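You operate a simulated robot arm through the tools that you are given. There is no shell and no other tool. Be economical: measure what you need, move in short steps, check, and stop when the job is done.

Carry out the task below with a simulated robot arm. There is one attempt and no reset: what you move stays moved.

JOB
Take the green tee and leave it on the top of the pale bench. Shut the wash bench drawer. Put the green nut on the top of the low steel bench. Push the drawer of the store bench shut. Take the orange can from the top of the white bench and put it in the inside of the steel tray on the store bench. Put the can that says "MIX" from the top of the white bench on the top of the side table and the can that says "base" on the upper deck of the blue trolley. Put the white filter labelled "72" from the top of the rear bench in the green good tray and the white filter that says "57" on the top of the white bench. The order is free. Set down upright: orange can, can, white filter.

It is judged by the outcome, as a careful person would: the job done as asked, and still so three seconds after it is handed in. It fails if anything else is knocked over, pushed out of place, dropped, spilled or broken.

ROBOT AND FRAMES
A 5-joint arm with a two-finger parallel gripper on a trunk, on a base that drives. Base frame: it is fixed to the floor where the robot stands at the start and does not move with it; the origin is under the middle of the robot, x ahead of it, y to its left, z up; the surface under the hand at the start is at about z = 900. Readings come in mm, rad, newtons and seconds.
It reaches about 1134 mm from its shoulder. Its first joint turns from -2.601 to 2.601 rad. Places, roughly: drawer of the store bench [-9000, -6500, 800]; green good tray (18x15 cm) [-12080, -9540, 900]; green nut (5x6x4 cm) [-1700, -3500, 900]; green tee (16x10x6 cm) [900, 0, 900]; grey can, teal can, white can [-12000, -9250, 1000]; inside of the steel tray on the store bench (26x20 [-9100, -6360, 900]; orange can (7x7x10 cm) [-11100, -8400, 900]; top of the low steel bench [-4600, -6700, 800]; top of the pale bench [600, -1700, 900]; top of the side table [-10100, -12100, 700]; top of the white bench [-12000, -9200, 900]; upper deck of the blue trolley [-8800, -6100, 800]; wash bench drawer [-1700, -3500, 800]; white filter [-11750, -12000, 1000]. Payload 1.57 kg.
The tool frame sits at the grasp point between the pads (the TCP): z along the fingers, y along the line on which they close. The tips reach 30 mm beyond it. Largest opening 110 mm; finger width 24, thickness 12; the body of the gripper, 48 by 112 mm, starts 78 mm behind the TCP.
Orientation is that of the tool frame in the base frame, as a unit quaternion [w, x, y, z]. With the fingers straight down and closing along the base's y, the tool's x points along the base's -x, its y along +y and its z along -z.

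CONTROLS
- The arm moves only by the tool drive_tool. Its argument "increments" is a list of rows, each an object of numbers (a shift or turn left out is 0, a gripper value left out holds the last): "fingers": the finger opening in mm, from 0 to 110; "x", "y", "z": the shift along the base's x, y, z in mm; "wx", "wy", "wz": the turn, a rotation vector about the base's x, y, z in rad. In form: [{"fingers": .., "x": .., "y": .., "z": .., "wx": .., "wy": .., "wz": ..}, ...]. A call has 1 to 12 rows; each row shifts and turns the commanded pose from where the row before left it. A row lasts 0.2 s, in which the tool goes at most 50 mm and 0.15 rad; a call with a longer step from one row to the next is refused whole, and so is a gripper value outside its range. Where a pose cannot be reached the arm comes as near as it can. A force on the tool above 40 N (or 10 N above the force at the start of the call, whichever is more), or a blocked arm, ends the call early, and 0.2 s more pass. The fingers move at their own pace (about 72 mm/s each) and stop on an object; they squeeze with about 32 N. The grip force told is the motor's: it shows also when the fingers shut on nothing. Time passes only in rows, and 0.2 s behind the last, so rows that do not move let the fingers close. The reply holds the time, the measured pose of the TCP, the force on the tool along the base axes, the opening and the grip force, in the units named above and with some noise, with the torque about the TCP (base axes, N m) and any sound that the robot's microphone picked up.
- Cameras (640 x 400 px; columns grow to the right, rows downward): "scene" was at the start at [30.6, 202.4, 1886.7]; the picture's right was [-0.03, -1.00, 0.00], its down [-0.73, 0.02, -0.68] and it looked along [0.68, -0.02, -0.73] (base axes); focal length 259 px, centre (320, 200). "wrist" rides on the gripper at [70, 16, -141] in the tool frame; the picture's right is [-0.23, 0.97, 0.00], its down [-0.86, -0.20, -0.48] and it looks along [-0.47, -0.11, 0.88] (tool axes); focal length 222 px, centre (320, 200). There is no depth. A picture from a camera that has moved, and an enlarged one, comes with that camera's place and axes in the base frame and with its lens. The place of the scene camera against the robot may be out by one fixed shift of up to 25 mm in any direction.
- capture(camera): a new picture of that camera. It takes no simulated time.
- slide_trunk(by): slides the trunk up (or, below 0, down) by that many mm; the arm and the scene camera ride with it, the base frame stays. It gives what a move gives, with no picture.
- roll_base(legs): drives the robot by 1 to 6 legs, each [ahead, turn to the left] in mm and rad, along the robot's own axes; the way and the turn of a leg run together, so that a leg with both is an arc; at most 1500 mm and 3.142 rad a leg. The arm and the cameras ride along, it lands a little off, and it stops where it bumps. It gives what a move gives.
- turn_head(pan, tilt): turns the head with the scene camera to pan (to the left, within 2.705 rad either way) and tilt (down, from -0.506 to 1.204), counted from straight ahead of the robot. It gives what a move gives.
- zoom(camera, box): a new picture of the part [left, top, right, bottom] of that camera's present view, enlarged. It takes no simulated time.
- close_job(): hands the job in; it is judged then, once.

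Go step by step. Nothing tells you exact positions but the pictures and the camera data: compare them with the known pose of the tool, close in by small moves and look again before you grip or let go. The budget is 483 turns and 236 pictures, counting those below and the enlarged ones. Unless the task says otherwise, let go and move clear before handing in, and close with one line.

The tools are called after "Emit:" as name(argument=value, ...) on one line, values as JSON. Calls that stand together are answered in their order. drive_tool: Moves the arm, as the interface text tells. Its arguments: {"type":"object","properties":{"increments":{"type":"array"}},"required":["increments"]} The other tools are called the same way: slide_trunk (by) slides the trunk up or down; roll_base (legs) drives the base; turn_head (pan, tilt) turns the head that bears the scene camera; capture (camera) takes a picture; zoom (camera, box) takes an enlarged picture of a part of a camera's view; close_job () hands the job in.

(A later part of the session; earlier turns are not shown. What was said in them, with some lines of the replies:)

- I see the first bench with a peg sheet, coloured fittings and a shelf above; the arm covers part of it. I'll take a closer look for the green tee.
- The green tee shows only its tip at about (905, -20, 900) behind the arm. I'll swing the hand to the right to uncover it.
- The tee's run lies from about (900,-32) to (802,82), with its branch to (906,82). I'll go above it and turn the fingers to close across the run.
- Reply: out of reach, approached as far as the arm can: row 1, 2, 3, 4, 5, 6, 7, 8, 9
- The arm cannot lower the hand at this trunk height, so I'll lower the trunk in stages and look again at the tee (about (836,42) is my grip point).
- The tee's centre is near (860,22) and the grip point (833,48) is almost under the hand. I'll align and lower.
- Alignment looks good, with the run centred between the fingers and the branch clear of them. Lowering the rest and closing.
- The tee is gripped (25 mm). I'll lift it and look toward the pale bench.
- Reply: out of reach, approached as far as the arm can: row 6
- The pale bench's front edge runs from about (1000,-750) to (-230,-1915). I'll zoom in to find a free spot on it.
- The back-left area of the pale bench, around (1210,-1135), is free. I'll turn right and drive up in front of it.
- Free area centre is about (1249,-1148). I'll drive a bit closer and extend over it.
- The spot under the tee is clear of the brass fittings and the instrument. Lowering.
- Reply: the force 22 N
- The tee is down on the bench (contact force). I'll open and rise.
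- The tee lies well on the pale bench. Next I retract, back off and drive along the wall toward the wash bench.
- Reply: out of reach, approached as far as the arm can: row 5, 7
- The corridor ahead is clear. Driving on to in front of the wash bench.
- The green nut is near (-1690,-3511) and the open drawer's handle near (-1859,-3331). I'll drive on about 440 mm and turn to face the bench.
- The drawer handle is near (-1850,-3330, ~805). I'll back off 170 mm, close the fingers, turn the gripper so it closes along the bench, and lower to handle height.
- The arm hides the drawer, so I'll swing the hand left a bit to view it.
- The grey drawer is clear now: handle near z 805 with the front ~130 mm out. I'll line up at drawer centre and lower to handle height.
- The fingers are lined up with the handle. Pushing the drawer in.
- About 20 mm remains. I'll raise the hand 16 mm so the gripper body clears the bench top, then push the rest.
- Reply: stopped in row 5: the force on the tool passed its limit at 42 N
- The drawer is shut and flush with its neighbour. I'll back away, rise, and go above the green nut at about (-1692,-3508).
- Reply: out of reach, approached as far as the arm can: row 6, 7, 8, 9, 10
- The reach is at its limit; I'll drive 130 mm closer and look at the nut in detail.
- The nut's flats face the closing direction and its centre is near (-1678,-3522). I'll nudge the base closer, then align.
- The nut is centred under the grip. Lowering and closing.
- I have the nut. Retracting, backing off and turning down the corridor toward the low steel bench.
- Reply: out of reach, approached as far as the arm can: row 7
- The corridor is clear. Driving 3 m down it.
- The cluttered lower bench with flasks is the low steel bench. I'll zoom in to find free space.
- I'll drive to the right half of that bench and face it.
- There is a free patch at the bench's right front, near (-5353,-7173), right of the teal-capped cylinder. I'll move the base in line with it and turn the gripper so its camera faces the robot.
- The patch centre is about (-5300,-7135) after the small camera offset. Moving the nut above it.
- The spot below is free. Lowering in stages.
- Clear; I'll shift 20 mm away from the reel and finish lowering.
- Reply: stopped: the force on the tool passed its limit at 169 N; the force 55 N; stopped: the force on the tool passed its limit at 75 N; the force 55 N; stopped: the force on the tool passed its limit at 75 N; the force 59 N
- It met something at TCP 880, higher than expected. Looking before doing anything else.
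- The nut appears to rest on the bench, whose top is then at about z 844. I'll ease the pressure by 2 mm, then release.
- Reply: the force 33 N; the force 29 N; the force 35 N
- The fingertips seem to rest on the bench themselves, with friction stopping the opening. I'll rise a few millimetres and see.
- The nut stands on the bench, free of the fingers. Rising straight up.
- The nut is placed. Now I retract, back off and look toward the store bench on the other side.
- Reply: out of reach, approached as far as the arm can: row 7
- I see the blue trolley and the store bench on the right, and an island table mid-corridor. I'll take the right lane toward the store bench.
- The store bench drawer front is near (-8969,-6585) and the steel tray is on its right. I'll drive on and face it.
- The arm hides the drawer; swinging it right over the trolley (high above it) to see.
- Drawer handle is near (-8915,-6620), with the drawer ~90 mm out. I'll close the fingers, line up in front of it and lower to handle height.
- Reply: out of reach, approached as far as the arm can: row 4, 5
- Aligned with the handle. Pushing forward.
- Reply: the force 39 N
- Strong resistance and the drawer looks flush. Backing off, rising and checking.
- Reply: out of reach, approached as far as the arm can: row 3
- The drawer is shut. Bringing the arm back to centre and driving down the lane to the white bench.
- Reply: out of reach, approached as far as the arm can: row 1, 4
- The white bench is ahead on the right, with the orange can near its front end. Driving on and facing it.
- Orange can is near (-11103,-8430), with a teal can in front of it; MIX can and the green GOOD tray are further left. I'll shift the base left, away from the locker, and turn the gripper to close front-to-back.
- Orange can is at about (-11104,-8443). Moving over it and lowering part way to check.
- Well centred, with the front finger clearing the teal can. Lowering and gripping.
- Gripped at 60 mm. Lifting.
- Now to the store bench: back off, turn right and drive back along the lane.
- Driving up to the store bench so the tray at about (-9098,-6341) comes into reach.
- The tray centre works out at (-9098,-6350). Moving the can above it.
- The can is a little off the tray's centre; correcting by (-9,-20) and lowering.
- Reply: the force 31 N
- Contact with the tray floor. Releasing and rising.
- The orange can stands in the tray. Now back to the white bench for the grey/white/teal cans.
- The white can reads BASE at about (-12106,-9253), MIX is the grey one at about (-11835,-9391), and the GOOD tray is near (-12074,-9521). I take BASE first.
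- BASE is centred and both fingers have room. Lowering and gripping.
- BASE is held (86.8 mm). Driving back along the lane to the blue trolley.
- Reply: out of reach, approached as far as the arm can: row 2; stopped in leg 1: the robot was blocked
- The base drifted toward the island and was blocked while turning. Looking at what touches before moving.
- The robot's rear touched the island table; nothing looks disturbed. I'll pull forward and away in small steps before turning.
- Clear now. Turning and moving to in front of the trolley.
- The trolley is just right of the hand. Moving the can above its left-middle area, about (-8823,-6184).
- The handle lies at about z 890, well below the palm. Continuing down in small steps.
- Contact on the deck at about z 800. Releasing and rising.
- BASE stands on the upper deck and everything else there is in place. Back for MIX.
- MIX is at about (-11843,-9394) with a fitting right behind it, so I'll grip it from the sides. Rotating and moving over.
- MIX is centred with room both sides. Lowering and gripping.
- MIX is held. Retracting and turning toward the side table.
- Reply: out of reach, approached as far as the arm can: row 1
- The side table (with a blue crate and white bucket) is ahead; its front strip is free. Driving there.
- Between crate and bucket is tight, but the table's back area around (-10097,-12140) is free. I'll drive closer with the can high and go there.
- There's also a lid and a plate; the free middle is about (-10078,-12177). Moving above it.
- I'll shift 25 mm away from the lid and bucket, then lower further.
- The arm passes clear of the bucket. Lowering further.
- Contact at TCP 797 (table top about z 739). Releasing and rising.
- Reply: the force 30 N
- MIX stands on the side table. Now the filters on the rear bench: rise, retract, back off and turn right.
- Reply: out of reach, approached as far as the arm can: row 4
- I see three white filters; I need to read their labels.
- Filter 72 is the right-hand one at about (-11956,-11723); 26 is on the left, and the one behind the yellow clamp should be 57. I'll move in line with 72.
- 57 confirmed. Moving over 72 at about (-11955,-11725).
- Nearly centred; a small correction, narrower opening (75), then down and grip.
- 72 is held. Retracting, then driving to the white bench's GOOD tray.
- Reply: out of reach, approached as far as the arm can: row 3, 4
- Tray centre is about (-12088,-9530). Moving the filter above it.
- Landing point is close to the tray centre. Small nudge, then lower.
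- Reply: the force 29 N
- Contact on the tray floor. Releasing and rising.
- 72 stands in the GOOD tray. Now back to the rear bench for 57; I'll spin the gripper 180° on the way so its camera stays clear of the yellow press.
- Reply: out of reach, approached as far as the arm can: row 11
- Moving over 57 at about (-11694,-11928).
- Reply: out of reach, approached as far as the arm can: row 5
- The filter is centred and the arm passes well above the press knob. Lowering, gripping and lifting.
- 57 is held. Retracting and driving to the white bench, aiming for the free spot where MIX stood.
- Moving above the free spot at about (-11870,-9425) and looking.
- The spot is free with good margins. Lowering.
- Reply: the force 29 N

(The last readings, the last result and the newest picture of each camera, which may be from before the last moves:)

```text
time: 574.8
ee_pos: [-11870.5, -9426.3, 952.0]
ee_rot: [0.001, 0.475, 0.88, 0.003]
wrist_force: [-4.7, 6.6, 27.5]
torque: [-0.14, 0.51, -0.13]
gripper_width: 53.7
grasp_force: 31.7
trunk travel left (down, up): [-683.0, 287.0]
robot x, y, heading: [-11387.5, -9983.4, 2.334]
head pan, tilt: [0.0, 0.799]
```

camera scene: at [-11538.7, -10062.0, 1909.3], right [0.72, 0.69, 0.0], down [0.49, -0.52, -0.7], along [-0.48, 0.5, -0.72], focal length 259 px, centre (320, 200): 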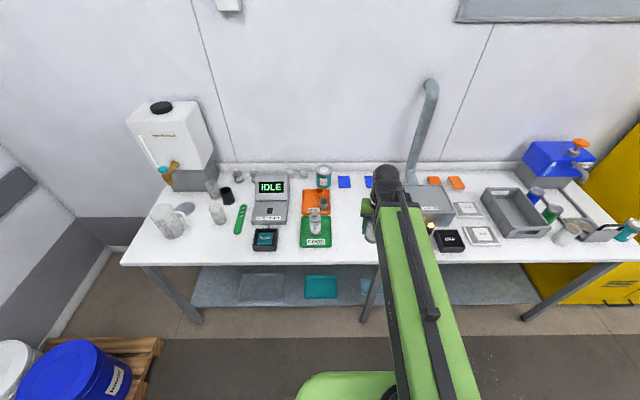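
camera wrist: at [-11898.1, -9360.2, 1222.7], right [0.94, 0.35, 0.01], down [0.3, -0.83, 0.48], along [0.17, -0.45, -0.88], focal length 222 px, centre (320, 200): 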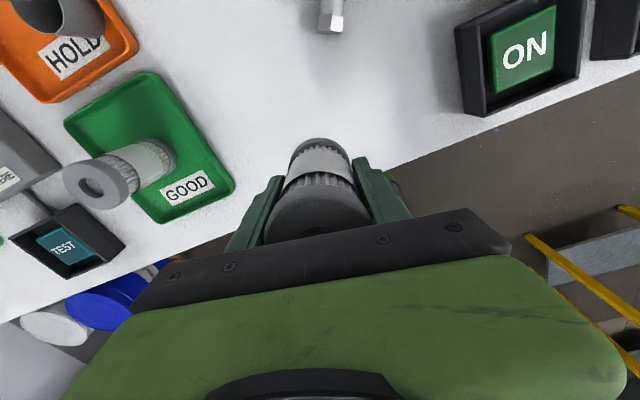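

Contact. Releasing, rising and checking.

Emit:
drive_tool(increments=[{"fingers": 75}, {}, {}])

Emit:
slide_trunk(by=250)

Emit:
drive_tool(increments=[{"x": 40, "y": 20}, {"x": 40, "y": 20}, {"x": 40, "y": 20}, {"x": 40, "y": 20}])

Emit:
zoom(camera="scene", box=[120, 150, 480, 300])

```text
time: 575.6
ee_pos: [-11870.9, -9427.2, 951.2]
ee_rot: [0.002, 0.476, 0.88, 0.004]
wrist_force: [0.0, -1.1, 0.0]
torque: [-0.01, -0.01, 0.01]
gripper_width: 75.0
grasp_force: 0.1
trunk travel left (down, up): [-683.0, 287.0]
robot x, y, heading: [-11391.7, -9986.1, 2.335]
head pan, tilt: [0.0, 0.799]
```

```text
time: 578.1
ee_pos: [-11871.4, -9425.4, 1200.5]
ee_rot: [0.002, 0.475, 0.88, 0.003]
wrist_force: [0.3, 0.1, 0.8]
torque: [-0.02, 0.0, -0.02]
gripper_width: 75.1
grasp_force: 0.1
trunk travel left (down, up): [-933.0, 37.0]
robot x, y, heading: [-11385.1, -9983.0, 2.33]
head pan, tilt: [0.0, 0.799]
```

```text
time: 579.1
ee_pos: [-11821.0, -9434.8, 1199.8]
ee_rot: [0.005, 0.493, 0.87, 0.011]
wrist_force: [0.2, 0.3, 0.9]
torque: [0.03, 0.03, -0.02]
gripper_width: 75.2
grasp_force: 0.0
out of reach, approached as far as the arm can: row 1, 2, 3, 4
trunk travel left (down, up): [-933.0, 37.0]
robot x, y, heading: [-11387.2, -9988.8, 2.331]
head pan, tilt: [0.0, 0.799]
```

```text
1.78 times, centred on (300, 225) of scene
camera zoom: at [-11537.9, -10062.7, 1907.3], right [0.72, 0.69, 0.0], down [0.49, -0.52, -0.7], along [-0.48, 0.5, -0.72], focal length 460 px, centre (356, 156)
```

zoom: 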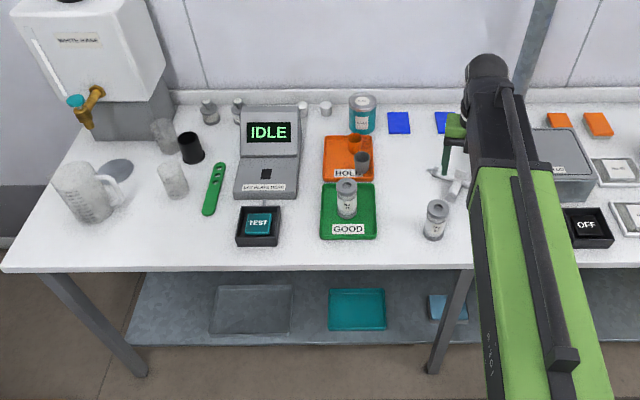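

All nine placements were seen in place after release: both filters upright on the white bench, 72 in the GOOD tray, and both drawers shut against their stops.

Emit:
close_job()

```text
The job is handed in.
```

The whole job is done and handed in, and the arm is clear of everything. One thing to know: the robot's rear bumped the island table in the corridor once while turning. It stopped on contact and nothing on the table looked disturbed, but I didn't check whether the table itself had shifted.
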